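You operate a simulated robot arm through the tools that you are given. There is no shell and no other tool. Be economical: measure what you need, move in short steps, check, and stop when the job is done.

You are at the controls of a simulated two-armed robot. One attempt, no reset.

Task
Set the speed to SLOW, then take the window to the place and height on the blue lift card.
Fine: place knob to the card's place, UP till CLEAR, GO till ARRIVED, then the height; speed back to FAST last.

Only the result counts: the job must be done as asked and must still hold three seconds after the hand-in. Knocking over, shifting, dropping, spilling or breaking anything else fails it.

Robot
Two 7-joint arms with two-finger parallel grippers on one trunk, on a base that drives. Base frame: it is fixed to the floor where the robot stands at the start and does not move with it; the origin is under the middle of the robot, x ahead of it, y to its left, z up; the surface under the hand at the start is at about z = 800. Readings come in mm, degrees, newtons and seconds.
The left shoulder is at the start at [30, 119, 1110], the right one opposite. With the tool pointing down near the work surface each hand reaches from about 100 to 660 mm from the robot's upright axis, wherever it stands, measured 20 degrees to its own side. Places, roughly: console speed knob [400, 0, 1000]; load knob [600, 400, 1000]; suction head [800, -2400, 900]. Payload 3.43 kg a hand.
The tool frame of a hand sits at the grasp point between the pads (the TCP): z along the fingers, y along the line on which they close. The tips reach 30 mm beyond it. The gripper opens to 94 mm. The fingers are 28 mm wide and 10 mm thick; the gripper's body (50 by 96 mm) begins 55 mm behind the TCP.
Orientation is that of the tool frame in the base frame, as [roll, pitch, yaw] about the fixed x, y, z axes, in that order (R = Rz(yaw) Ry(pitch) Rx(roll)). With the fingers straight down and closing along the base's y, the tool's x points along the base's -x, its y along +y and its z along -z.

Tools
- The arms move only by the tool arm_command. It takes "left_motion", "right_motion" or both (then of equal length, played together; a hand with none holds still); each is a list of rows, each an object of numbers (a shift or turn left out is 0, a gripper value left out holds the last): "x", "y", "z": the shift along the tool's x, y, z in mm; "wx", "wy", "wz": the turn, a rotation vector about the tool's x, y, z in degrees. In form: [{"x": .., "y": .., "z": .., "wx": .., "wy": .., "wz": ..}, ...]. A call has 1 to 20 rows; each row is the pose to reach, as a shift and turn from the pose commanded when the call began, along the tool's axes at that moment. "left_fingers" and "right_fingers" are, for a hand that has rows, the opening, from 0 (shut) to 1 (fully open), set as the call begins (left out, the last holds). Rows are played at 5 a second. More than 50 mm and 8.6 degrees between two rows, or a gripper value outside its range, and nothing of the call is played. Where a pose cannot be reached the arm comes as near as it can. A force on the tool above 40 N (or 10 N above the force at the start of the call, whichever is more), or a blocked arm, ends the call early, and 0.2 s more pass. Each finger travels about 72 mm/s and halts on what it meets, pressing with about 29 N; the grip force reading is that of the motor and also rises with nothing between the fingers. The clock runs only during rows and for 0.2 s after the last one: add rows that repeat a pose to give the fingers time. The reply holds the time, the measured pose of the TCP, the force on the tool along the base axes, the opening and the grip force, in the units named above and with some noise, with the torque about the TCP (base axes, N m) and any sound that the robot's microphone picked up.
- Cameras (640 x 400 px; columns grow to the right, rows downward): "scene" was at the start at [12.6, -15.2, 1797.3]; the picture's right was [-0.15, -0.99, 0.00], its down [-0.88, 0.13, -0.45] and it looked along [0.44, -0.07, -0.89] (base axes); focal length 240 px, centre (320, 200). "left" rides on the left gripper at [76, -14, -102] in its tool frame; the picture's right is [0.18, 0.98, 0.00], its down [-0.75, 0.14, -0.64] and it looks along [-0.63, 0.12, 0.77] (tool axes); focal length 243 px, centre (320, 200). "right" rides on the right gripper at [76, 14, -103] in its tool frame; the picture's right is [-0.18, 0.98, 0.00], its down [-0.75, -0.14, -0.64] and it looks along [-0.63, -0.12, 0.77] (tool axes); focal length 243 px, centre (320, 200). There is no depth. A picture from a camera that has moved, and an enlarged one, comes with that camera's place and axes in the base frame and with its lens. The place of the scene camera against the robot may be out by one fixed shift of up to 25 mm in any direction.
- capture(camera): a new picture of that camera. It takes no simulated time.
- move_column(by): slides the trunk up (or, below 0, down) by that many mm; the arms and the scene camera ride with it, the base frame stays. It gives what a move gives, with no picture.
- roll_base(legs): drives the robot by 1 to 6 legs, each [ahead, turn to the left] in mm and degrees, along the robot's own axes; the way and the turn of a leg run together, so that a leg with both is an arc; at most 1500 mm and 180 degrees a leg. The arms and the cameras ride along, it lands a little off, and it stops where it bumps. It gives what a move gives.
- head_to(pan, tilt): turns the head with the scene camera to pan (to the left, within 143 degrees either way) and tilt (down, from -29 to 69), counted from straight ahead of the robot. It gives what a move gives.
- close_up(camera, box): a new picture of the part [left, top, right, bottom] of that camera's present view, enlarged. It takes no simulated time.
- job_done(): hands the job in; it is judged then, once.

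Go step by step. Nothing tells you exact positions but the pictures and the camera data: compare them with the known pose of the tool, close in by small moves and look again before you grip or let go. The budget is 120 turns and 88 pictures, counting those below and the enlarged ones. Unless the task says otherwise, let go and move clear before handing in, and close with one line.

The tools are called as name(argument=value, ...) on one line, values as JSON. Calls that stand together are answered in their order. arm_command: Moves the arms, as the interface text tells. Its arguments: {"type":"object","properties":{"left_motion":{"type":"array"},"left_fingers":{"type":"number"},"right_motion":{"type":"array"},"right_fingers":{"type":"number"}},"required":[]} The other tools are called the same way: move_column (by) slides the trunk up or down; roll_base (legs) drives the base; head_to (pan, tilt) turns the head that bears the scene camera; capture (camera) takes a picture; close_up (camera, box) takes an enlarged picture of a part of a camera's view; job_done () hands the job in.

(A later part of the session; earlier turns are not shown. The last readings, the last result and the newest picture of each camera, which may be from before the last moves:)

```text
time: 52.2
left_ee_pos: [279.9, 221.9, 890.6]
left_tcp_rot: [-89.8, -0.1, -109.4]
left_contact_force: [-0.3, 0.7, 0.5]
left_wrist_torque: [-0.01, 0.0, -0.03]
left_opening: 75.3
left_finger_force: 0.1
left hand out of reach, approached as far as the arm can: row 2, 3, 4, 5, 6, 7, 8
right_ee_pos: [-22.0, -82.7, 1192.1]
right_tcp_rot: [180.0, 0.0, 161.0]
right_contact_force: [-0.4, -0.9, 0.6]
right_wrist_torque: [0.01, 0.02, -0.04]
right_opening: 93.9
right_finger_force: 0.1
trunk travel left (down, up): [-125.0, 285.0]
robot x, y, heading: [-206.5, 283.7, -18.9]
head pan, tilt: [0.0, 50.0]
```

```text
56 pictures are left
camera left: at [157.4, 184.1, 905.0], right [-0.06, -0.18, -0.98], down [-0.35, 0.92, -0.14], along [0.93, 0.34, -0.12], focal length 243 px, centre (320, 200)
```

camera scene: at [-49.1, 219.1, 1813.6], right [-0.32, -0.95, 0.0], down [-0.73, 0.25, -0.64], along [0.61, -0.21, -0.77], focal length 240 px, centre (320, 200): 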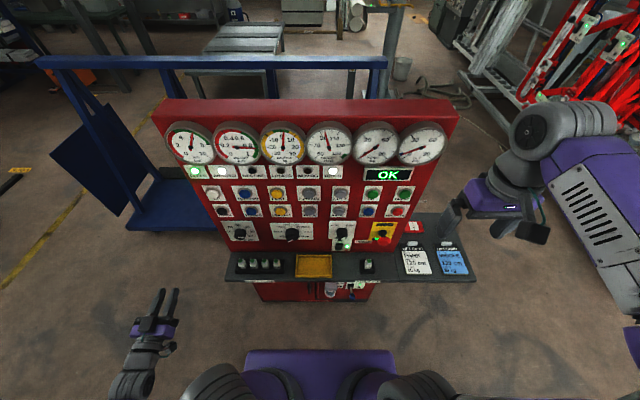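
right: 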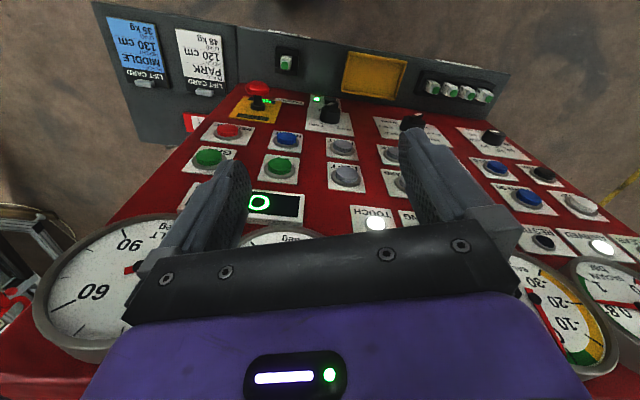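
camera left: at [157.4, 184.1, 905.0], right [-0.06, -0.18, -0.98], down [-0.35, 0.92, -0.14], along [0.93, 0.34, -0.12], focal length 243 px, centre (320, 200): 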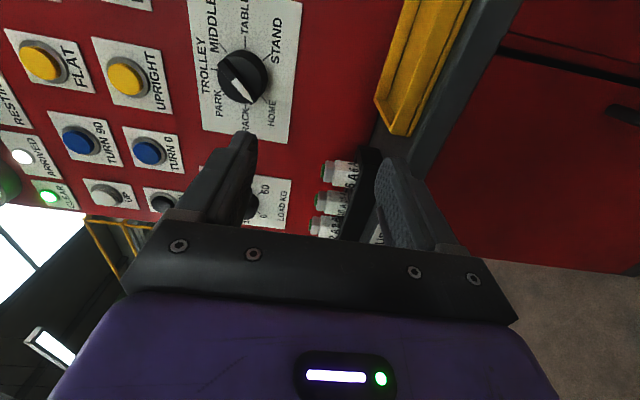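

Limits show each hand can point forward only on its own side (≥~100 mm from the centreline). So: right hand for the speed knob and GO, left hand for place and UP/DOWN. I prepare the right hand, pointing forward with its middle roll.

move_column(by=100)

arm_command(right_motion=[{"wy": -8.5}, {"wy": -17}, {"wy": -25.5}, {"wy": -34}, {"wy": -42.5}, {"wy": -51}, {"wy": -59.5}, {"wy": -68}, {"wy": -76.5}, {"wy": -85}, {"wy": -90}, {"wy": -90}])

arm_command(right_motion=[{"wz": 8}, {"wz": 16}, {"wz": 24}, {"wz": 32}, {"wz": 40}, {"wz": 48}, {"wz": 56}, {"wz": 64}, {"wz": 72}, {"wz": 80}, {"wz": 88}, {"wz": 90}])

capture(camera="right")

```text
time: 53.6
left_ee_pos: [281.3, 221.3, 992.7]
left_tcp_rot: [-89.9, -0.1, -109.5]
left_contact_force: [0.1, -0.7, 0.8]
left_wrist_torque: [0.0, -0.03, 0.04]
left_opening: 75.1
left_finger_force: 0.1
right_ee_pos: [-21.5, -82.7, 1291.9]
right_tcp_rot: [-180.0, 0.0, 161.0]
right_contact_force: [0.5, 0.5, -0.1]
right_wrist_torque: [-0.02, 0.02, -0.01]
right_opening: 94.1
right_finger_force: 0.1
trunk travel left (down, up): [-225.0, 185.0]
robot x, y, heading: [-208.5, 281.9, -19.1]
head pan, tilt: [0.0, 50.0]
```

```text
time: 56.2
left_ee_pos: [279.7, 223.1, 990.6]
left_tcp_rot: [-89.7, -0.1, -109.5]
left_contact_force: [0.6, 0.4, -0.3]
left_wrist_torque: [-0.03, 0.01, 0.01]
left_opening: 75.1
left_finger_force: 0.0
right_ee_pos: [-18.5, -95.1, 1311.7]
right_tcp_rot: [42.3, 89.9, 23.3]
right_contact_force: [-0.2, 0.3, -0.2]
right_wrist_torque: [0.0, 0.02, 0.01]
right_opening: 94.2
right_finger_force: 0.0
right hand out of reach, approached as far as the arm can: row 10, 11, 12
trunk travel left (down, up): [-225.0, 185.0]
robot x, y, heading: [-208.1, 285.6, -19.1]
head pan, tilt: [0.0, 50.0]
```

```text
time: 58.8
left_ee_pos: [280.0, 220.9, 990.7]
left_tcp_rot: [-89.8, 0.0, -109.5]
left_contact_force: [0.7, 0.4, 0.7]
left_wrist_torque: [-0.03, -0.02, 0.01]
left_opening: 75.1
left_finger_force: 0.0
right_ee_pos: [-19.9, -95.0, 1309.5]
right_tcp_rot: [90.2, -0.1, 71.1]
right_contact_force: [-0.2, 0.1, 0.0]
right_wrist_torque: [0.0, 0.0, -0.02]
right_opening: 93.7
right_finger_force: 0.1
trunk travel left (down, up): [-225.0, 185.0]
robot x, y, heading: [-208.4, 286.0, -19.0]
head pan, tilt: [0.0, 50.0]
```

```text
55 pictures are left
camera right: at [-92.5, 10.7, 1324.8], right [-0.06, -0.18, 0.98], down [-0.85, -0.5, -0.14], along [0.52, -0.84, -0.12], focal length 243 px, centre (320, 200)
```

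right: 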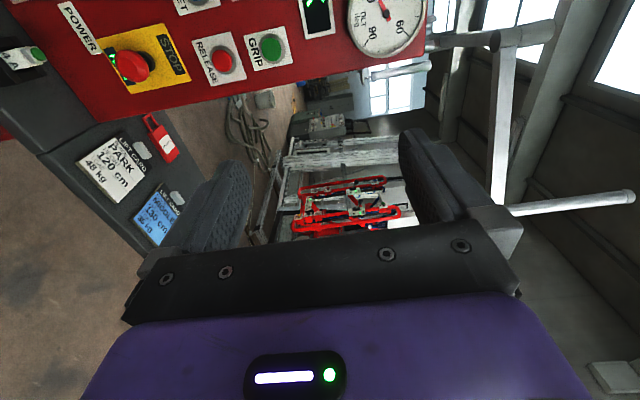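

arm_command(right_motion=[{"z": 40}, {"z": 80}, {"z": 120}, {"z": 160, "x": 20}, {"z": 190, "x": 50, "y": -30}, {"z": 200, "x": 80, "y": -70}, {"z": 200, "x": 110, "y": -110}, {"z": 200, "x": 140, "y": -150}, {"z": 200, "x": 170, "y": -190}, {"z": 200, "x": 190, "y": -230}, {"z": 200, "x": 200, "y": -260}, {"z": 200, "x": 200, "y": -260}], right_fingers=0.8)

capture(camera="right")

```text
refused: row 5 steps farther than a row can; nothing moved
```

```text
54 pictures are left
camera right: at [-92.5, 10.7, 1324.8], right [-0.06, -0.18, 0.98], down [-0.85, -0.5, -0.14], along [0.52, -0.84, -0.12], focal length 243 px, centre (320, 200)
```

right: 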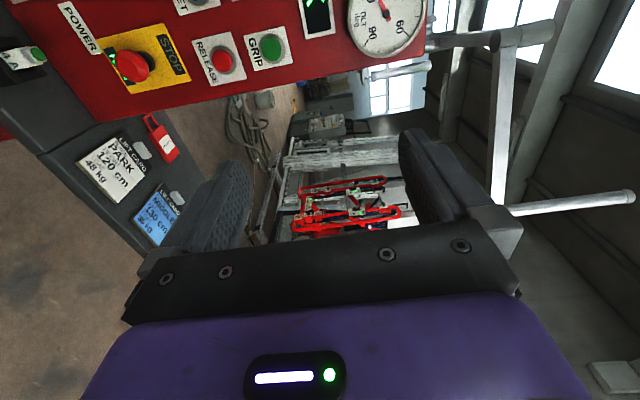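

arm_command(right_motion=[{"z": 40}, {"z": 80}, {"z": 120}, {"z": 160, "x": 20}, {"z": 185, "x": 40, "y": -25}, {"z": 200, "x": 60, "y": -60}, {"z": 200, "x": 85, "y": -100}, {"z": 200, "x": 110, "y": -140}, {"z": 200, "x": 135, "y": -180}, {"z": 200, "x": 160, "y": -215}, {"z": 200, "x": 180, "y": -240}, {"z": 200, "x": 200, "y": -260}, {"z": 200, "x": 200, "y": -260}], right_fingers=0.8)

capture(camera="right")

```text
time: 61.6
left_ee_pos: [280.3, 221.0, 991.4]
left_tcp_rot: [-89.6, 0.0, -109.5]
left_contact_force: [0.4, -0.5, 0.1]
left_wrist_torque: [0.0, 0.0, -0.01]
left_opening: 75.2
left_finger_force: 0.1
right_ee_pos: [234.6, 29.6, 1047.3]
right_tcp_rot: [90.1, 0.0, 71.0]
right_contact_force: [-0.7, 0.1, -0.7]
right_wrist_torque: [0.01, -0.02, 0.02]
right_opening: 75.3
right_finger_force: 0.0
trunk travel left (down, up): [-225.0, 185.0]
robot x, y, heading: [-210.0, 284.6, -19.1]
head pan, tilt: [0.0, 50.0]
```

```text
53 pictures are left
camera right: at [161.9, 136.0, 1062.2], right [-0.06, -0.17, 0.98], down [-0.85, -0.5, -0.14], along [0.52, -0.85, -0.12], focal length 243 px, centre (320, 200)
```

right: 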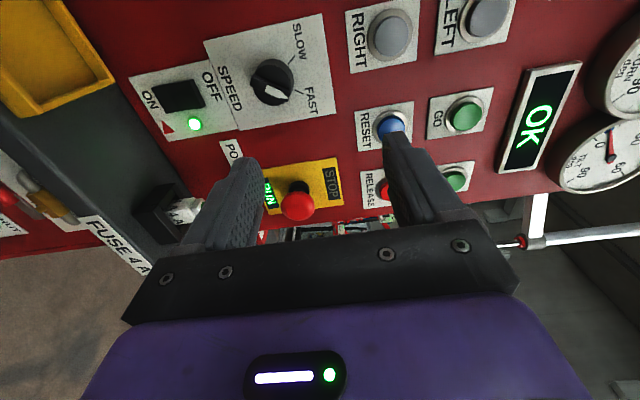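

The right hand reaches the speed knob area. I line up in front of it and look closely.

arm_command(right_motion=[{"x": 5, "y": -25}, {"x": 12, "y": -53}, {"x": 12, "y": -53, "z": 40}, {"x": 12, "y": -53, "z": 60}, {"x": 12, "y": -53, "z": 60}])

close_up(camera="right", box=[160, 0, 480, 200])

```text
time: 62.8
left_ee_pos: [278.9, 222.2, 992.1]
left_tcp_rot: [-89.8, -0.1, -109.5]
left_contact_force: [0.6, -0.7, -0.8]
left_wrist_torque: [0.01, -0.03, 0.01]
left_opening: 75.2
left_finger_force: 0.1
right_ee_pos: [296.0, 21.9, 996.5]
right_tcp_rot: [90.0, -0.1, 71.0]
right_contact_force: [0.3, -0.5, -0.1]
right_wrist_torque: [0.01, -0.01, -0.03]
right_opening: 75.4
right_finger_force: 0.0
trunk travel left (down, up): [-225.0, 185.0]
robot x, y, heading: [-209.1, 287.0, -19.1]
head pan, tilt: [0.0, 50.0]
```

```text
2.00 times, centred on (320, 100) of right
camera zoom: at [222.6, 127.6, 1011.0], right [-0.06, -0.17, 0.98], down [-0.85, -0.5, -0.14], along [0.52, -0.85, -0.12], focal length 485 px, centre (320, 400)
```

zoom: 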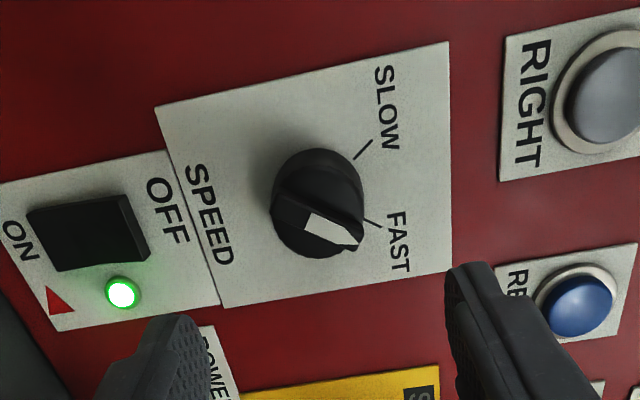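

Knob is well centred ahead. I approach 85 mm and look.

arm_command(right_motion=[{"z": 30}, {"z": 60}, {"z": 85}, {"z": 85}], right_fingers=0.72)

capture(camera="right")

```text
time: 63.8
left_ee_pos: [280.1, 222.4, 992.0]
left_tcp_rot: [-89.8, 0.0, -109.5]
left_contact_force: [-1.1, 0.3, -1.0]
left_wrist_torque: [-0.01, 0.0, 0.04]
left_opening: 75.0
left_finger_force: 0.0
right_ee_pos: [374.7, -5.9, 998.0]
right_tcp_rot: [90.1, 0.0, 71.0]
right_contact_force: [0.3, 0.0, 1.1]
right_wrist_torque: [0.01, 0.02, 0.01]
right_opening: 67.7
right_finger_force: 0.1
trunk travel left (down, up): [-225.0, 185.0]
robot x, y, heading: [-208.9, 285.9, -19.1]
head pan, tilt: [0.0, 50.0]
```

```text
51 pictures are left
camera right: at [302.6, 100.0, 1011.8], right [-0.06, -0.17, 0.98], down [-0.85, -0.5, -0.14], along [0.52, -0.85, -0.12], focal length 243 px, centre (320, 200)
```

right: 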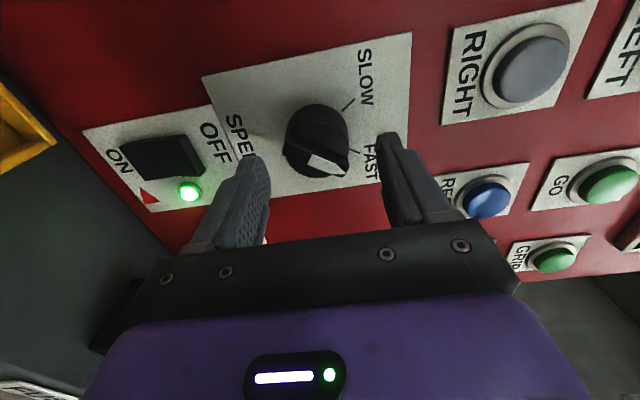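

arm_command(right_motion=[{"z": 12}, {"z": 24}, {"z": 24}])

capture(camera="right")

```text
time: 64.6
left_ee_pos: [280.0, 221.9, 990.5]
left_tcp_rot: [-89.8, -0.2, -109.6]
left_contact_force: [0.0, -0.2, 1.2]
left_wrist_torque: [-0.03, -0.02, 0.04]
left_opening: 75.2
left_finger_force: 0.1
right_ee_pos: [398.3, -13.7, 997.1]
right_tcp_rot: [90.0, 0.0, 71.2]
right_contact_force: [1.5, 0.0, 0.0]
right_wrist_torque: [-0.02, -0.02, -0.02]
right_opening: 67.6
right_finger_force: 0.0
trunk travel left (down, up): [-225.0, 185.0]
robot x, y, heading: [-210.3, 287.6, -19.3]
head pan, tilt: [0.0, 50.0]
```

```text
50 pictures are left
camera right: at [325.5, 92.1, 1011.6], right [-0.06, -0.17, 0.98], down [-0.85, -0.5, -0.14], along [0.52, -0.85, -0.12], focal length 243 px, centre (320, 200)
```

right: 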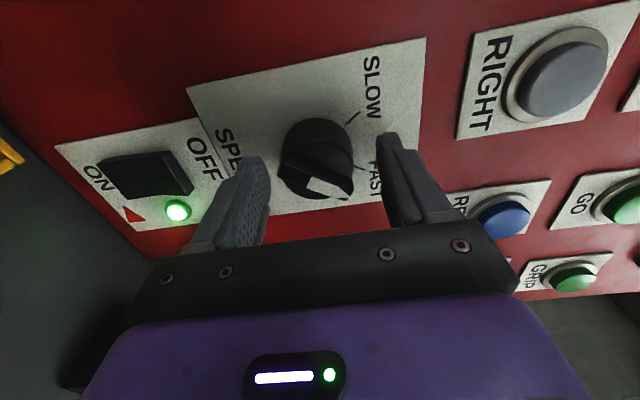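

Fingers straddle the knob. I close on it.

arm_command(right_motion=[{"z": 0}, {"z": 0}, {"z": 0}], right_fingers=0.0)

```text
time: 65.4
left_ee_pos: [279.7, 221.7, 991.4]
left_tcp_rot: [-89.8, -0.1, -109.5]
left_contact_force: [0.4, 0.9, -0.5]
left_wrist_torque: [-0.04, -0.01, -0.01]
left_opening: 75.3
left_finger_force: 0.1
right_ee_pos: [399.2, -13.2, 995.0]
right_tcp_rot: [90.4, -0.1, 71.1]
right_contact_force: [-3.1, 1.2, -9.4]
right_wrist_torque: [0.03, 0.24, -0.06]
right_opening: 43.9
right_finger_force: 44.3
trunk travel left (down, up): [-225.0, 185.0]
robot x, y, heading: [-209.0, 287.5, -19.0]
head pan, tilt: [0.0, 50.0]
```

arm_command(right_motion=[{"wz": -8}, {"wz": -16}, {"wz": -24}, {"wz": -32}, {"wz": -40}, {"wz": -48}, {"wz": -56}, {"wz": -62}, {"wz": -62}])

capture(camera="right")

```text
time: 67.4
left_ee_pos: [280.4, 220.5, 991.0]
left_tcp_rot: [-89.8, -0.1, -109.5]
left_contact_force: [-0.2, 1.2, -0.4]
left_wrist_torque: [0.01, -0.04, 0.01]
left_opening: 75.4
left_finger_force: 0.0
right_ee_pos: [397.4, -14.1, 993.0]
right_tcp_rot: [90.8, 62.1, 71.8]
right_contact_force: [-7.1, 0.4, -20.7]
right_wrist_torque: [0.04, 0.1, -0.45]
right_opening: 44.1
right_finger_force: 44.9
trunk travel left (down, up): [-225.0, 185.0]
robot x, y, heading: [-210.7, 284.8, -19.0]
head pan, tilt: [0.0, 50.0]
```

```text
49 pictures are left
camera right: at [315.7, 65.0, 934.1], right [0.26, 0.74, 0.62], down [-0.76, -0.24, 0.6], along [0.6, -0.63, 0.5], focal length 243 px, centre (320, 200)
```

right: 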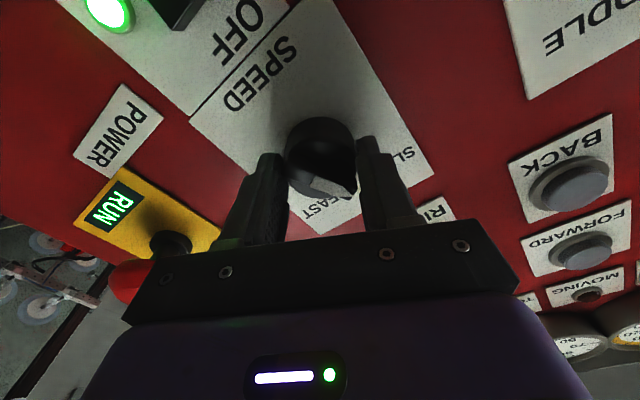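

The knob turned with the hand. I release, back off and check.

arm_command(right_motion=[{"z": 0}, {"z": 0}, {"z": -30}, {"z": -70}, {"z": -100}, {"z": -100}], right_fingers=0.75)

capture(camera="right")

```text
time: 68.8
left_ee_pos: [281.1, 222.2, 991.9]
left_tcp_rot: [-89.8, -0.1, -109.6]
left_contact_force: [0.0, 0.6, -1.0]
left_wrist_torque: [0.01, 0.01, 0.01]
left_opening: 75.4
left_finger_force: 0.1
right_ee_pos: [303.3, 20.9, 995.2]
right_tcp_rot: [90.0, 62.0, 71.2]
right_contact_force: [-0.2, 0.5, 0.1]
right_wrist_torque: [-0.03, -0.01, -0.01]
right_opening: 70.6
right_finger_force: 0.0
trunk travel left (down, up): [-225.0, 185.0]
robot x, y, heading: [-210.7, 285.2, -19.1]
head pan, tilt: [0.0, 50.0]
```

```text
48 pictures are left
camera right: at [221.9, 100.2, 936.0], right [0.25, 0.74, 0.62], down [-0.76, -0.24, 0.6], along [0.6, -0.63, 0.5], focal length 243 px, centre (320, 200)
```

right: 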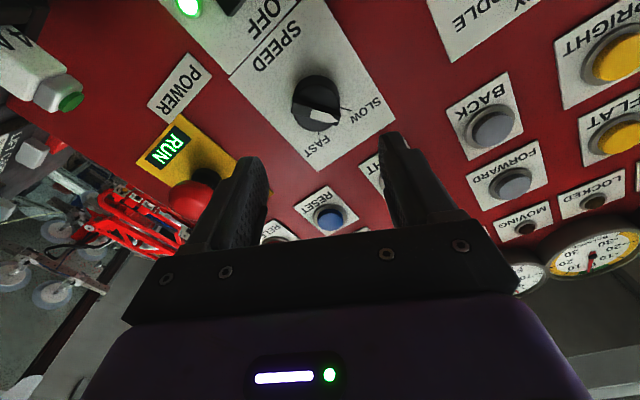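

close_up(camera="right", box=[240, 40, 400, 140])

```text
4.00 times, centred on (320, 90) of right
camera zoom: at [221.9, 100.2, 936.0], right [0.25, 0.74, 0.62], down [-0.76, -0.24, 0.6], along [0.6, -0.63, 0.5], focal length 970 px, centre (320, 640)
```

zoom: 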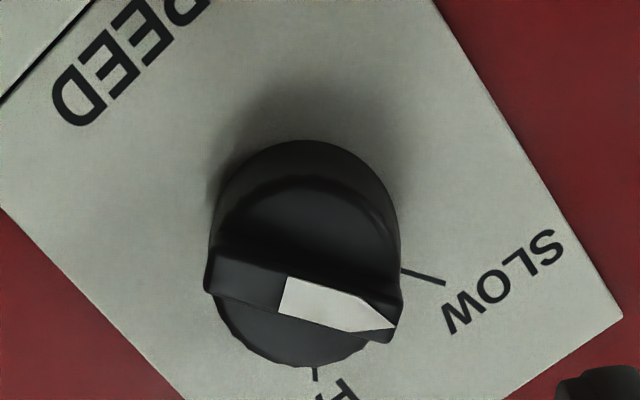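

Speed is at SLOW. Now the left hand for the place knob: look from its present spot.

arm_command(left_motion=[{"x": -12, "z": 20}, {"x": -25, "z": 40}, {"x": -25, "z": 40}], left_fingers=0.75)

capture(camera="left")

```text
time: 69.6
left_ee_pos: [326.3, 231.1, 992.3]
left_tcp_rot: [-89.7, -0.1, -109.5]
left_contact_force: [-0.1, -0.8, -0.2]
left_wrist_torque: [0.0, 0.01, 0.02]
left_opening: 70.6
left_finger_force: 0.1
right_ee_pos: [304.0, 19.4, 996.3]
right_tcp_rot: [90.2, 61.9, 71.1]
right_contact_force: [0.5, 0.0, 0.5]
right_wrist_torque: [0.01, 0.0, 0.03]
right_opening: 70.5
right_finger_force: 0.0
trunk travel left (down, up): [-225.0, 185.0]
robot x, y, heading: [-206.1, 281.4, -18.9]
head pan, tilt: [0.0, 50.0]
```

```text
46 pictures are left
camera left: at [203.4, 193.8, 1005.6], right [-0.06, -0.18, -0.98], down [-0.35, 0.92, -0.14], along [0.93, 0.34, -0.12], focal length 243 px, centre (320, 200)
```

left: 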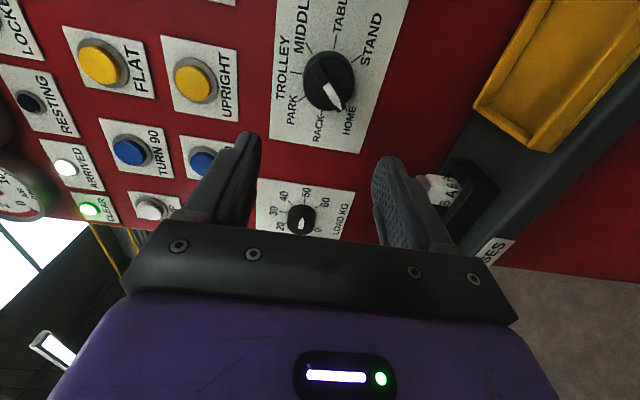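

arm_command(left_motion=[{"wz": -8, "x": 5, "y": 2}, {"wz": -16, "x": 10, "y": 4}, {"wz": -24, "x": 15, "y": 6}, {"wz": -32, "x": 15, "y": 6, "z": 20}, {"wz": -40, "x": 15, "y": 6, "z": 40}, {"wz": -48, "x": 15, "y": 6, "z": 40}, {"wz": -56, "x": 15, "y": 6, "z": 40}, {"wz": -64, "x": 15, "y": 6, "z": 40}, {"wz": -72, "x": 15, "y": 6, "z": 40}, {"wz": -80, "x": 15, "y": 6, "z": 40}, {"wz": -80, "x": 15, "y": 6, "z": 40}])

capture(camera="left")

```text
time: 72.0
left_ee_pos: [358.3, 211.5, 987.5]
left_tcp_rot: [-88.7, -80.3, -110.8]
left_contact_force: [0.4, 0.3, -0.6]
left_wrist_torque: [-0.01, 0.03, 0.01]
left_opening: 70.4
left_finger_force: 0.1
left hand out of reach, approached as far as the arm can: row 5, 6, 7, 8, 9, 10, 11
right_ee_pos: [304.1, 20.2, 997.3]
right_tcp_rot: [90.0, 62.0, 71.1]
right_contact_force: [0.2, -0.5, -0.4]
right_wrist_torque: [-0.03, 0.01, 0.02]
right_opening: 70.6
right_finger_force: 0.1
trunk travel left (down, up): [-225.0, 185.0]
robot x, y, heading: [-209.5, 284.1, -19.2]
head pan, tilt: [0.0, 50.0]
```

```text
45 pictures are left
camera left: at [261.1, 247.2, 1064.3], right [-0.33, -0.94, 0.01], down [-0.61, 0.2, -0.77], along [0.72, -0.27, -0.64], focal length 243 px, centre (320, 200)
```

left: 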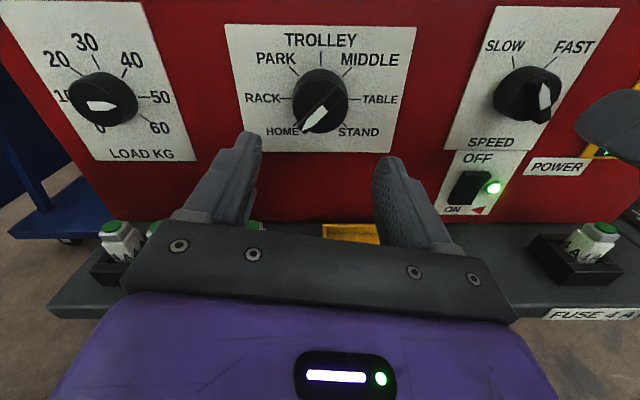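

close_up(camera="left", box=[440, 0, 640, 125])

close_up(camera="left", box=[220, 10, 430, 160])

```text
3.20 times, centred on (540, 62) of left
camera zoom: at [261.1, 247.2, 1064.3], right [-0.33, -0.94, 0.01], down [-0.61, 0.2, -0.77], along [0.72, -0.27, -0.64], focal length 776 px, centre (-384, 640)
```

zoom: 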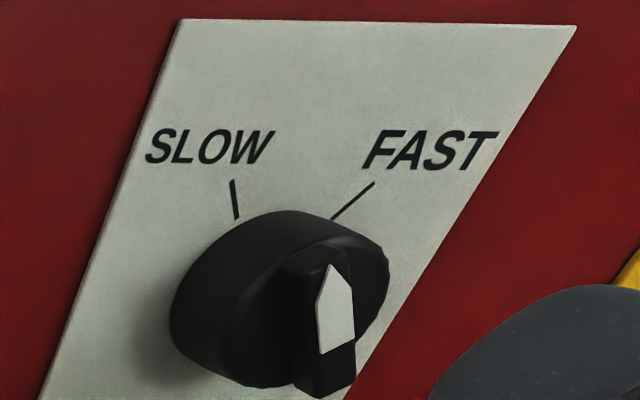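

```text
2.67 times, centred on (325, 85) of left
camera zoom: at [261.1, 247.2, 1064.3], right [-0.33, -0.94, 0.01], down [-0.61, 0.2, -0.77], along [0.72, -0.27, -0.64], focal length 647 px, centre (307, 507)
```

zoom: 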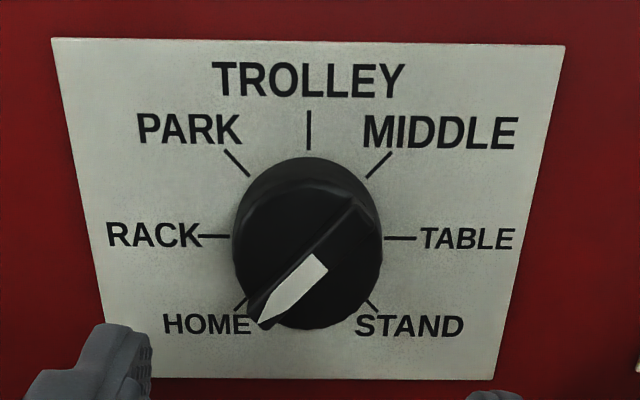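

Speed does read SLOW. Place knob is at HOME, needing +180° to MIDDLE; it's centred ahead. I approach in steps.

arm_command(left_motion=[{"y": -6, "x": 4, "z": 20}, {"y": -6, "x": 4, "z": 50}, {"y": -6, "x": 4, "z": 75}, {"y": -6, "x": 4, "z": 75}])

capture(camera="left")

```text
time: 73.0
left_ee_pos: [426.1, 219.0, 995.9]
left_tcp_rot: [-88.6, -80.0, -110.8]
left_contact_force: [0.1, -0.3, 0.3]
left_wrist_torque: [-0.01, 0.01, 0.01]
left_opening: 70.4
left_finger_force: 0.1
left hand out of reach, approached as far as the arm can: row 2, 3, 4
right_ee_pos: [303.6, 21.5, 995.3]
right_tcp_rot: [90.0, 61.9, 71.2]
right_contact_force: [0.1, 0.7, -0.1]
right_wrist_torque: [-0.03, -0.02, 0.0]
right_opening: 70.6
right_finger_force: 0.1
trunk travel left (down, up): [-225.0, 185.0]
robot x, y, heading: [-206.5, 285.1, -18.9]
head pan, tilt: [0.0, 50.0]
```

```text
42 pictures are left
camera left: at [328.2, 253.0, 1073.1], right [-0.33, -0.94, 0.01], down [-0.61, 0.21, -0.77], along [0.72, -0.26, -0.64], focal length 243 px, centre (320, 200)
```

left: 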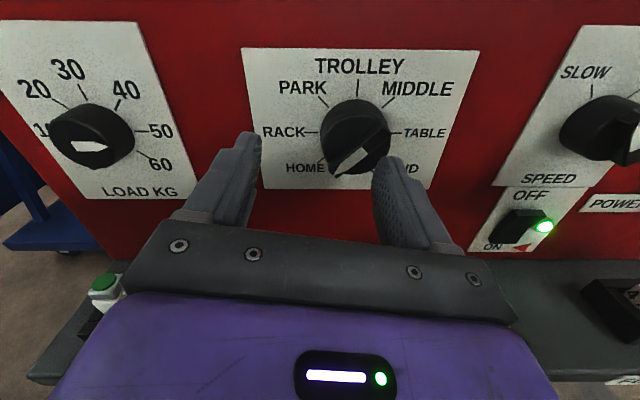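

The extreme roll is limiting. I retreat a little and roll back toward the middle range, then approach there and turn in two grips.

arm_command(left_motion=[{"z": -30}, {"z": -50, "wz": 7}, {"z": -50, "wz": 15}, {"z": -50, "wz": 23}, {"z": -50, "wz": 30}, {"z": -50, "wz": 38}, {"z": -50, "wz": 45}, {"z": -50, "wz": 45}])

capture(camera="left")

```text
time: 74.8
left_ee_pos: [378.2, 234.2, 997.1]
left_tcp_rot: [-89.8, -35.0, -109.7]
left_contact_force: [0.1, 0.0, -0.6]
left_wrist_torque: [0.01, 0.01, 0.02]
left_opening: 70.7
left_finger_force: 0.1
right_ee_pos: [303.8, 20.9, 996.4]
right_tcp_rot: [90.0, 62.0, 71.1]
right_contact_force: [0.0, 0.2, -0.5]
right_wrist_torque: [-0.01, -0.02, -0.03]
right_opening: 70.6
right_finger_force: 0.0
trunk travel left (down, up): [-225.0, 185.0]
robot x, y, heading: [-205.4, 285.0, -19.1]
head pan, tilt: [0.0, 50.0]
```

```text
41 pictures are left
camera left: at [262.1, 217.3, 1051.8], right [-0.24, -0.67, -0.7], down [-0.42, 0.72, -0.55], along [0.87, 0.17, -0.46], focal length 243 px, centre (320, 200)
```

left: 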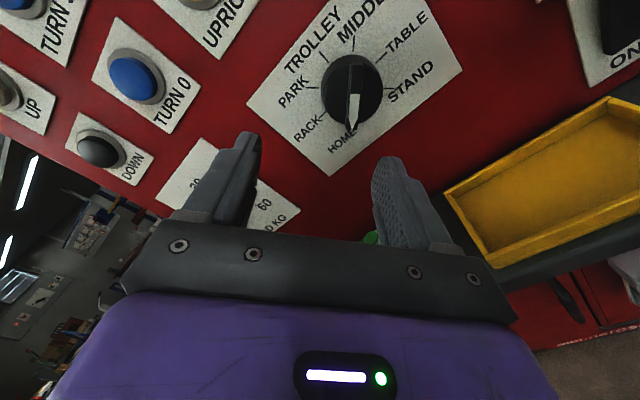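

arm_command(left_motion=[{"x": 12, "y": 11}, {"x": 24, "y": 22}, {"x": 24, "y": 22, "z": 30}, {"x": 24, "y": 22, "z": 50}, {"x": 24, "y": 22, "z": 50}])

capture(camera="left")

```text
time: 76.0
left_ee_pos: [409.0, 214.9, 996.9]
left_tcp_rot: [-89.7, -35.1, -109.7]
left_contact_force: [0.1, -0.2, 0.7]
left_wrist_torque: [0.01, 0.01, 0.02]
left_opening: 70.4
left_finger_force: 0.0
left hand out of reach, approached as far as the arm can: row 2, 3, 4, 5
right_ee_pos: [303.9, 19.4, 997.2]
right_tcp_rot: [90.1, 62.0, 71.1]
right_contact_force: [-0.7, 0.5, 0.4]
right_wrist_torque: [-0.01, 0.03, 0.03]
right_opening: 70.7
right_finger_force: 0.1
trunk travel left (down, up): [-225.0, 185.0]
robot x, y, heading: [-208.4, 286.8, -19.1]
head pan, tilt: [0.0, 50.0]
```

```text
40 pictures are left
camera left: at [293.8, 197.6, 1052.5], right [-0.24, -0.68, -0.7], down [-0.42, 0.72, -0.55], along [0.87, 0.17, -0.46], focal length 243 px, centre (320, 200)
```

left: 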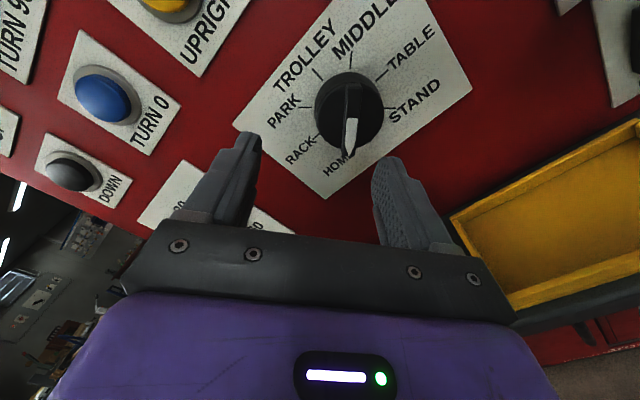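

Left arm can't get this far inward. Better plan: stand further left (robot centre at w≈410) so the right hand serves speed, place and GO, and the left hand serves UP/DOWN. I retract the hands and drive there.

arm_command(left_motion=[{"z": -40}, {"z": -80}, {"z": -120}, {"z": -150}, {"z": -150}], right_motion=[{"z": -20}, {"z": -40}, {"z": -60}, {"z": -60}, {"z": -60}])

roll_base(legs=[[0, 90], [205, 0], [0, -90]])

capture(camera="scene")

```text
time: 77.2
left_ee_pos: [267.1, 264.2, 996.4]
left_tcp_rot: [-89.8, -35.0, -109.7]
left_contact_force: [-0.1, 1.2, 0.0]
left_wrist_torque: [0.0, 0.01, -0.05]
left_opening: 70.6
left_finger_force: 0.0
right_ee_pos: [247.9, 37.5, 995.5]
right_tcp_rot: [90.0, 62.0, 71.2]
right_contact_force: [-0.7, -0.3, 0.2]
right_wrist_torque: [0.02, -0.01, -0.02]
right_opening: 70.6
right_finger_force: 0.1
trunk travel left (down, up): [-225.0, 185.0]
robot x, y, heading: [-211.3, 283.5, -19.0]
head pan, tilt: [0.0, 50.0]
```

```text
time: 86.4
left_ee_pos: [338.0, 457.9, 997.7]
left_tcp_rot: [-89.7, -35.0, -109.9]
left_contact_force: [0.7, -0.2, 0.2]
left_wrist_torque: [-0.04, 0.02, -0.03]
left_opening: 70.6
left_finger_force: 0.0
right_ee_pos: [318.3, 230.9, 996.9]
right_tcp_rot: [90.2, 62.0, 71.0]
right_contact_force: [-0.8, -0.2, -0.4]
right_wrist_torque: [0.02, 0.01, -0.01]
right_opening: 70.6
right_finger_force: 0.1
trunk travel left (down, up): [-225.0, 185.0]
robot x, y, heading: [-136.9, 485.1, -19.3]
head pan, tilt: [0.0, 50.0]
```

```text
39 pictures are left
camera scene: at [-112.0, 457.4, 1663.6], right [-0.33, -0.94, 0.0], down [-0.72, 0.25, -0.64], along [0.61, -0.21, -0.77], focal length 240 px, centre (320, 200)
```

scene: 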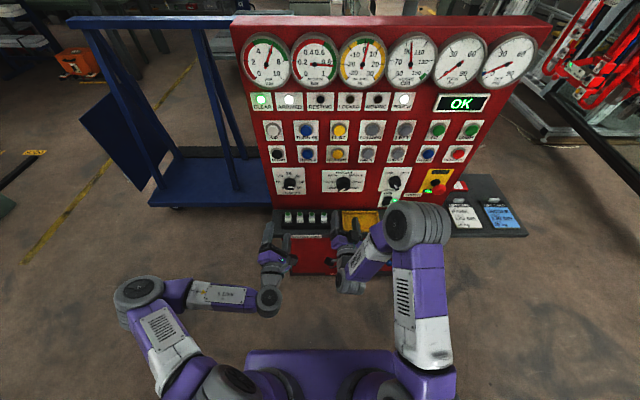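

capture(camera="right")

```text
38 pictures are left
camera right: at [236.7, 310.1, 936.3], right [0.26, 0.74, 0.62], down [-0.76, -0.24, 0.6], along [0.59, -0.63, 0.5], focal length 243 px, centre (320, 200)
```

right: 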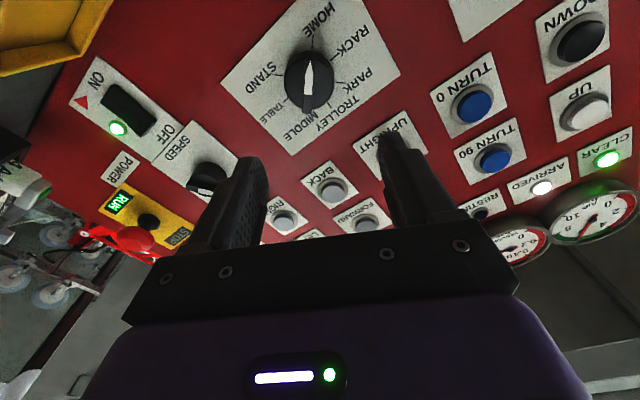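

arm_command(right_motion=[{"x": 4, "y": -5, "z": 25}, {"x": 4, "y": -5, "z": 60}, {"x": 4, "y": -5, "z": 95}, {"x": 4, "y": -5, "z": 110}, {"x": 4, "y": -5, "z": 110}], right_fingers=0.77)

capture(camera="right")

```text
time: 87.6
left_ee_pos: [337.6, 457.4, 997.1]
left_tcp_rot: [-89.7, -35.2, -109.9]
left_contact_force: [-0.1, 0.7, 0.3]
left_wrist_torque: [-0.01, 0.01, -0.02]
left_opening: 70.5
left_finger_force: 0.1
right_ee_pos: [422.4, 192.7, 990.9]
right_tcp_rot: [90.1, 62.0, 71.0]
right_contact_force: [0.3, 0.6, 0.4]
right_wrist_torque: [-0.02, 0.01, 0.0]
right_opening: 72.4
right_finger_force: 0.0
trunk travel left (down, up): [-225.0, 185.0]
robot x, y, heading: [-139.7, 477.5, -19.2]
head pan, tilt: [0.0, 50.0]
```

```text
37 pictures are left
camera right: at [341.0, 272.5, 930.2], right [0.26, 0.74, 0.62], down [-0.76, -0.24, 0.6], along [0.59, -0.63, 0.5], focal length 243 px, centre (320, 200)
```

right: 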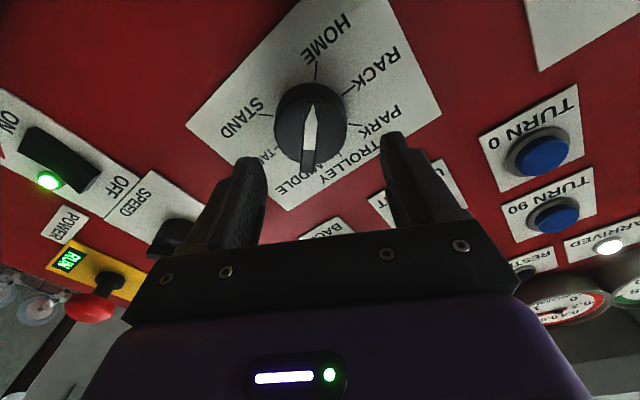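

arm_command(right_motion=[{"x": 9, "y": -7}, {"x": 9, "y": -7, "z": 15}, {"x": 9, "y": -7, "z": 15}])

capture(camera="right")

```text
time: 88.4
left_ee_pos: [338.6, 457.8, 996.5]
left_tcp_rot: [-89.7, -35.1, -109.8]
left_contact_force: [1.0, 0.9, -0.1]
left_wrist_torque: [-0.01, 0.02, 0.01]
left_opening: 70.8
left_finger_force: 0.0
right_ee_pos: [436.2, 185.7, 978.6]
right_tcp_rot: [89.9, 62.0, 70.9]
right_contact_force: [0.5, -0.3, -0.4]
right_wrist_torque: [0.0, -0.02, 0.01]
right_opening: 72.6
right_finger_force: 0.0
trunk travel left (down, up): [-225.0, 185.0]
robot x, y, heading: [-135.8, 478.9, -19.1]
head pan, tilt: [0.0, 50.0]
```

```text
36 pictures are left
camera right: at [354.0, 264.8, 918.0], right [0.26, 0.74, 0.62], down [-0.76, -0.24, 0.6], along [0.59, -0.63, 0.5], focal length 243 px, centre (320, 200)
```

right: 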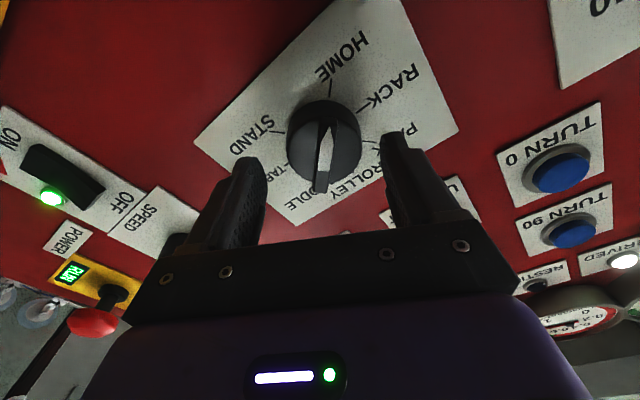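

Centred now. Forward 26 mm and close on the knob.

arm_command(right_motion=[{"z": 13, "y": 1}, {"z": 27, "y": 2}, {"z": 27, "y": 2}])

arm_command(right_motion=[{"z": 0}, {"z": 0}, {"z": 0}, {"z": 0}], right_fingers=0.0)

capture(camera="right")

```text
time: 89.2
left_ee_pos: [337.6, 457.8, 996.9]
left_tcp_rot: [-89.5, -35.1, -109.8]
left_contact_force: [0.0, 0.5, -0.1]
left_wrist_torque: [0.04, -0.01, -0.02]
left_opening: 70.5
left_finger_force: 0.0
right_ee_pos: [460.9, 178.8, 979.4]
right_tcp_rot: [90.0, 62.0, 70.9]
right_contact_force: [0.6, -0.3, 0.1]
right_wrist_torque: [0.01, 0.0, 0.03]
right_opening: 72.2
right_finger_force: 0.1
trunk travel left (down, up): [-225.0, 185.0]
robot x, y, heading: [-134.0, 478.0, -19.2]
head pan, tilt: [0.0, 50.0]
```

```text
time: 90.2
left_ee_pos: [338.9, 457.7, 998.3]
left_tcp_rot: [-89.8, -35.0, -109.8]
left_contact_force: [0.7, 0.3, -0.1]
left_wrist_torque: [0.0, 0.01, 0.01]
left_opening: 70.4
left_finger_force: 0.1
right_ee_pos: [463.3, 176.5, 980.2]
right_tcp_rot: [90.0, 62.0, 70.9]
right_contact_force: [0.4, -0.9, -0.3]
right_wrist_torque: [0.03, 0.01, -0.12]
right_opening: 53.8
right_finger_force: 45.2
trunk travel left (down, up): [-225.0, 185.0]
robot x, y, heading: [-138.8, 475.8, -18.9]
head pan, tilt: [0.0, 50.0]
```

```text
35 pictures are left
camera right: at [380.6, 257.3, 918.9], right [0.26, 0.74, 0.62], down [-0.76, -0.24, 0.6], along [0.59, -0.63, 0.5], focal length 243 px, centre (320, 200)
```

right: 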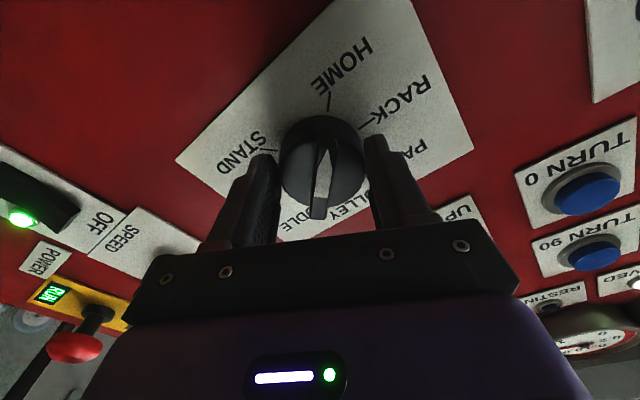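

Gripped well centred. Rotate clockwise about 152°.

arm_command(right_motion=[{"wz": 8}, {"wz": 16}, {"wz": 24}, {"wz": 32}, {"wz": 40}, {"wz": 48}, {"wz": 56}, {"wz": 64}, {"wz": 72}, {"wz": 80}, {"wz": 88}, {"wz": 96}, {"wz": 104}, {"wz": 112}, {"wz": 120}, {"wz": 128}, {"wz": 136}, {"wz": 144}, {"wz": 152}, {"wz": 152}])

capture(camera="right")

```text
time: 94.4
left_ee_pos: [337.8, 455.6, 997.3]
left_tcp_rot: [-89.7, -35.1, -109.9]
left_contact_force: [0.2, 0.2, 0.6]
left_wrist_torque: [0.01, 0.02, 0.01]
left_opening: 70.5
left_finger_force: 0.0
right_ee_pos: [459.2, 176.2, 981.3]
right_tcp_rot: [-42.7, -89.7, -156.6]
right_contact_force: [2.3, -14.4, 20.4]
right_wrist_torque: [-0.15, -0.53, -0.04]
right_opening: 52.6
right_finger_force: 44.9
trunk travel left (down, up): [-225.0, 185.0]
robot x, y, heading: [-135.9, 476.6, -19.0]
head pan, tilt: [0.0, 50.0]
```

```text
34 pictures are left
camera right: at [357.3, 196.4, 1058.0], right [-0.33, -0.93, -0.19], down [-0.56, 0.35, -0.76], along [0.77, -0.14, -0.63], focal length 243 px, centre (320, 200)
```

right: 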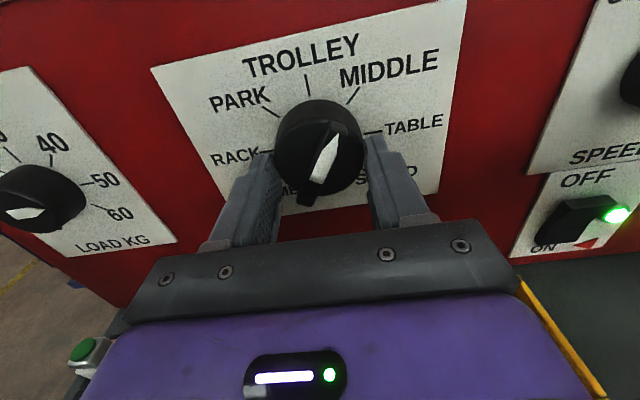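

Pointer is short of MIDDLE by ~20–28°. Continue turning.

arm_command(right_motion=[{"wz": 8}, {"wz": 16}, {"wz": 24}, {"wz": 27}, {"wz": 27}])

capture(camera="right")

```text
time: 95.6
left_ee_pos: [337.4, 456.9, 997.9]
left_tcp_rot: [-89.5, -35.0, -110.0]
left_contact_force: [0.3, -0.2, -0.1]
left_wrist_torque: [0.0, -0.03, 0.04]
left_opening: 70.4
left_finger_force: 0.1
right_ee_pos: [459.7, 177.4, 982.6]
right_tcp_rot: [-89.6, -62.7, -109.7]
right_contact_force: [-1.2, -12.1, 16.6]
right_wrist_torque: [-0.18, -0.62, -0.63]
right_opening: 52.6
right_finger_force: 45.3
trunk travel left (down, up): [-225.0, 185.0]
robot x, y, heading: [-139.1, 479.4, -18.9]
head pan, tilt: [0.0, 50.0]
```

```text
33 pictures are left
camera right: at [346.7, 166.1, 1043.3], right [-0.26, -0.75, -0.61], down [-0.45, 0.65, -0.61], along [0.86, 0.12, -0.5], focal length 243 px, centre (320, 200)
```

right: 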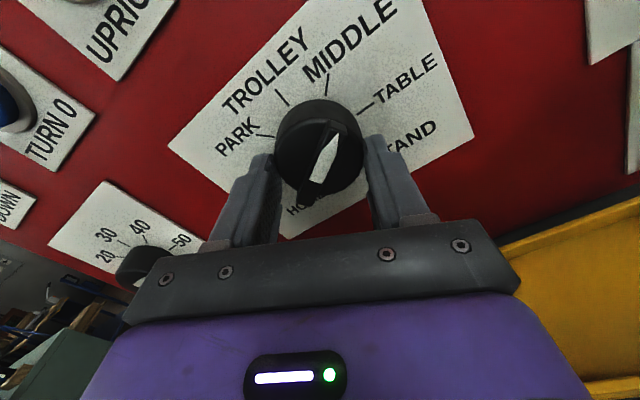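

arm_command(right_motion=[{"z": 0}, {"z": 0}, {"z": -30}, {"z": -60}, {"z": -90}, {"z": -90}], right_fingers=0.8)

close_up(camera="right", box=[200, 0, 440, 150])

```text
time: 97.0
left_ee_pos: [338.4, 458.5, 997.6]
left_tcp_rot: [-89.7, -35.2, -109.8]
left_contact_force: [-0.4, -0.5, 0.1]
left_wrist_torque: [0.04, 0.01, -0.04]
left_opening: 70.5
left_finger_force: 0.0
right_ee_pos: [378.0, 208.0, 979.2]
right_tcp_rot: [-90.1, -63.0, -109.0]
right_contact_force: [0.5, 0.6, -1.1]
right_wrist_torque: [-0.02, 0.0, 0.0]
right_opening: 75.4
right_finger_force: 0.1
trunk travel left (down, up): [-225.0, 185.0]
robot x, y, heading: [-137.9, 478.5, -19.1]
head pan, tilt: [0.0, 50.0]
```

```text
2.67 times, centred on (320, 75) of right
camera zoom: at [264.4, 197.2, 1040.6], right [-0.26, -0.75, -0.61], down [-0.45, 0.65, -0.61], along [0.85, 0.12, -0.51], focal length 647 px, centre (320, 533)
```

zoom: 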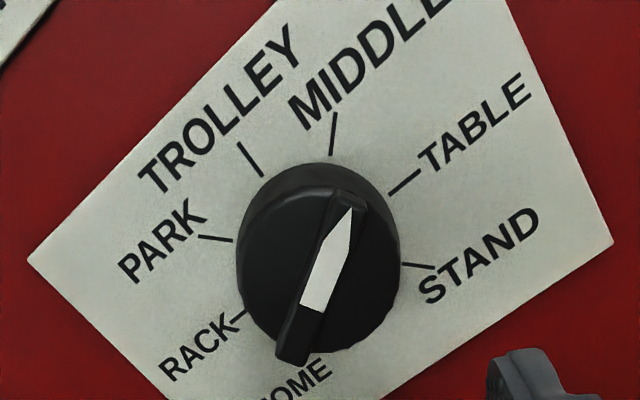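

Pointer is ~14° past MIDDLE. I regrip and turn back by that.

arm_command(right_motion=[{"z": 30}, {"z": 60}, {"z": 90}, {"z": 90}])

arm_command(right_motion=[{"z": 0}, {"z": 0}, {"z": 0}, {"wz": -7}, {"wz": -14}, {"wz": -14}], right_fingers=0.0)

arm_command(right_motion=[{"z": 0}, {"z": 0}, {"z": -30}, {"z": -60}, {"z": -90}, {"z": -90}], right_fingers=0.8)

close_up(camera="right", box=[200, 0, 440, 150])

```text
time: 98.0
left_ee_pos: [338.1, 456.2, 996.9]
left_tcp_rot: [-89.7, -35.0, -109.8]
left_contact_force: [1.0, 0.1, 0.3]
left_wrist_torque: [-0.03, 0.03, 0.02]
left_opening: 70.5
left_finger_force: 0.0
right_ee_pos: [462.8, 176.6, 980.0]
right_tcp_rot: [-90.1, -63.0, -109.0]
right_contact_force: [0.1, 0.2, 0.2]
right_wrist_torque: [0.03, -0.02, 0.0]
right_opening: 75.3
right_finger_force: 0.0
trunk travel left (down, up): [-225.0, 185.0]
robot x, y, heading: [-142.7, 477.7, -19.1]
head pan, tilt: [0.0, 50.0]
```

```text
time: 99.4
left_ee_pos: [339.7, 456.9, 996.3]
left_tcp_rot: [-89.7, -35.1, -109.9]
left_contact_force: [-0.1, -0.4, -0.2]
left_wrist_torque: [0.0, 0.04, 0.0]
left_opening: 70.5
left_finger_force: 0.1
right_ee_pos: [461.2, 175.9, 980.2]
right_tcp_rot: [-90.4, -77.1, -109.0]
right_contact_force: [4.1, -5.9, 0.6]
right_wrist_torque: [0.06, 0.16, 0.22]
right_opening: 52.9
right_finger_force: 45.2
trunk travel left (down, up): [-225.0, 185.0]
robot x, y, heading: [-135.0, 477.3, -19.2]
head pan, tilt: [0.0, 50.0]
```

```text
time: 100.8
left_ee_pos: [337.8, 457.3, 997.8]
left_tcp_rot: [-89.7, -35.1, -109.8]
left_contact_force: [-0.8, -0.5, -0.5]
left_wrist_torque: [-0.03, 0.01, -0.02]
left_opening: 70.5
left_finger_force: 0.0
right_ee_pos: [376.4, 205.5, 980.2]
right_tcp_rot: [-90.2, -77.1, -109.0]
right_contact_force: [0.1, -0.8, 1.0]
right_wrist_torque: [0.0, 0.02, 0.01]
right_opening: 75.3
right_finger_force: 0.1
trunk travel left (down, up): [-225.0, 185.0]
robot x, y, heading: [-136.3, 476.4, -19.2]
head pan, tilt: [0.0, 50.0]
```

```text
2.67 times, centred on (320, 75) of right
camera zoom: at [268.9, 211.4, 1052.3], right [-0.3, -0.87, -0.4], down [-0.51, 0.5, -0.7], along [0.81, -0.01, -0.59], focal length 647 px, centre (320, 533)
```

zoom: 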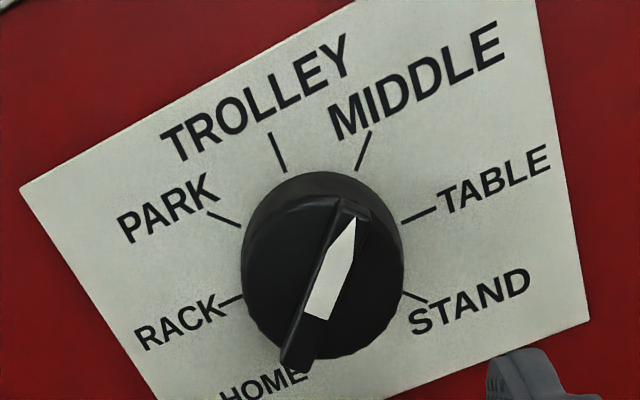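

Pointer now is on MIDDLE. I check the lights and gauges.

close_up(camera="scene", box=[230, 20, 550, 220])

```text
2.00 times, centred on (390, 120) of scene
camera zoom: at [-111.7, 457.6, 1663.6], right [-0.33, -0.94, 0.0], down [-0.72, 0.25, -0.64], along [0.61, -0.21, -0.77], focal length 479 px, centre (180, 360)
```

zoom: 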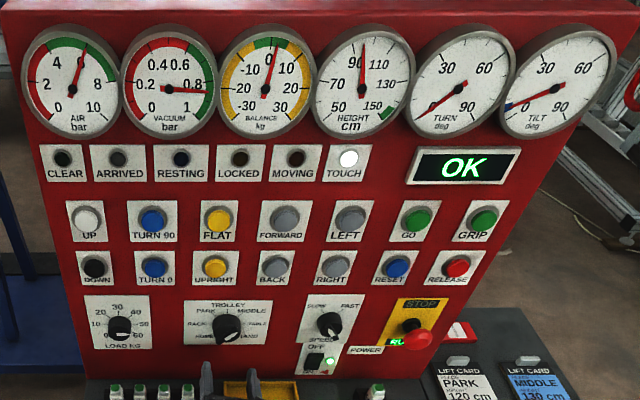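

CLEAR and ARRIVED went dark: the place is taken. Now the left hand, fingers shut, goes before the UP button.

arm_command(left_motion=[{"x": 20, "y": -32, "wz": 6}, {"x": 40, "y": -64, "wz": 12}, {"x": 60, "y": -96, "wz": 18}, {"x": 80, "y": -128, "wz": 24}, {"x": 98, "y": -158, "wz": 30}, {"x": 109, "y": -179, "wz": 35}, {"x": 109, "y": -179, "wz": 35, "z": 30}, {"x": 109, "y": -179, "wz": 35, "z": 60}, {"x": 109, "y": -179, "wz": 35, "z": 60}], left_fingers=0.0)

capture(camera="left")

```text
time: 102.8
left_ee_pos: [368.8, 485.5, 1070.4]
left_tcp_rot: [-86.3, -0.1, -110.1]
left_contact_force: [0.4, -0.8, -0.6]
left_wrist_torque: [-0.01, 0.0, 0.02]
left_opening: 0.0
left_finger_force: 29.2
left hand out of reach, approached as far as the arm can: row 1, 2, 3, 4, 5, 6, 7, 8, 9
right_ee_pos: [376.6, 206.5, 980.8]
right_tcp_rot: [-90.1, -77.0, -109.0]
right_contact_force: [-0.1, 0.0, -0.2]
right_wrist_torque: [-0.01, -0.01, 0.03]
right_opening: 75.2
right_finger_force: 0.1
trunk travel left (down, up): [-225.0, 185.0]
robot x, y, heading: [-139.6, 480.5, -19.2]
head pan, tilt: [0.0, 50.0]
```

```text
29 pictures are left
camera left: at [245.2, 448.5, 1076.6], right [-0.01, -0.2, -0.98], down [-0.33, 0.92, -0.18], along [0.94, 0.33, -0.07], focal length 243 px, centre (320, 200)
```

left: 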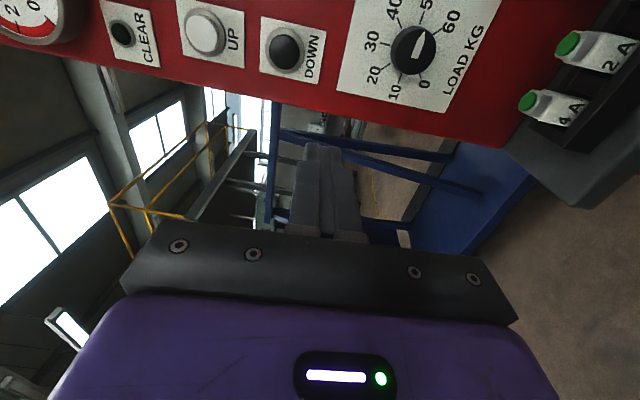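

The hand can't rise further relative to the shoulder; I raise the trunk 140 mm.

move_column(by=140)

capture(camera="left")

```text
time: 104.4
left_ee_pos: [368.9, 483.8, 1209.3]
left_tcp_rot: [-86.3, -0.2, -110.2]
left_contact_force: [-0.5, 0.5, 1.2]
left_wrist_torque: [0.02, -0.01, -0.01]
left_opening: 0.2
left_finger_force: 28.7
right_ee_pos: [376.5, 206.9, 1121.2]
right_tcp_rot: [-90.1, -77.0, -108.9]
right_contact_force: [0.4, -0.1, -0.6]
right_wrist_torque: [0.02, -0.02, 0.02]
right_opening: 75.1
right_finger_force: 0.1
trunk travel left (down, up): [-365.0, 45.0]
robot x, y, heading: [-139.8, 477.5, -19.0]
head pan, tilt: [0.0, 50.0]
```

```text
28 pictures are left
camera left: at [245.3, 448.5, 1216.4], right [-0.01, -0.2, -0.98], down [-0.33, 0.92, -0.18], along [0.94, 0.33, -0.07], focal length 243 px, centre (320, 200)
```

left: 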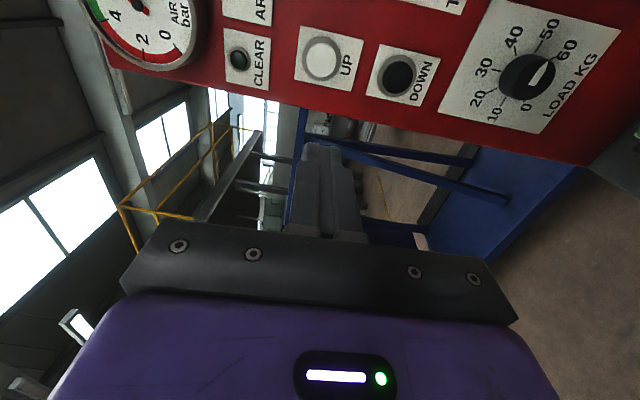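

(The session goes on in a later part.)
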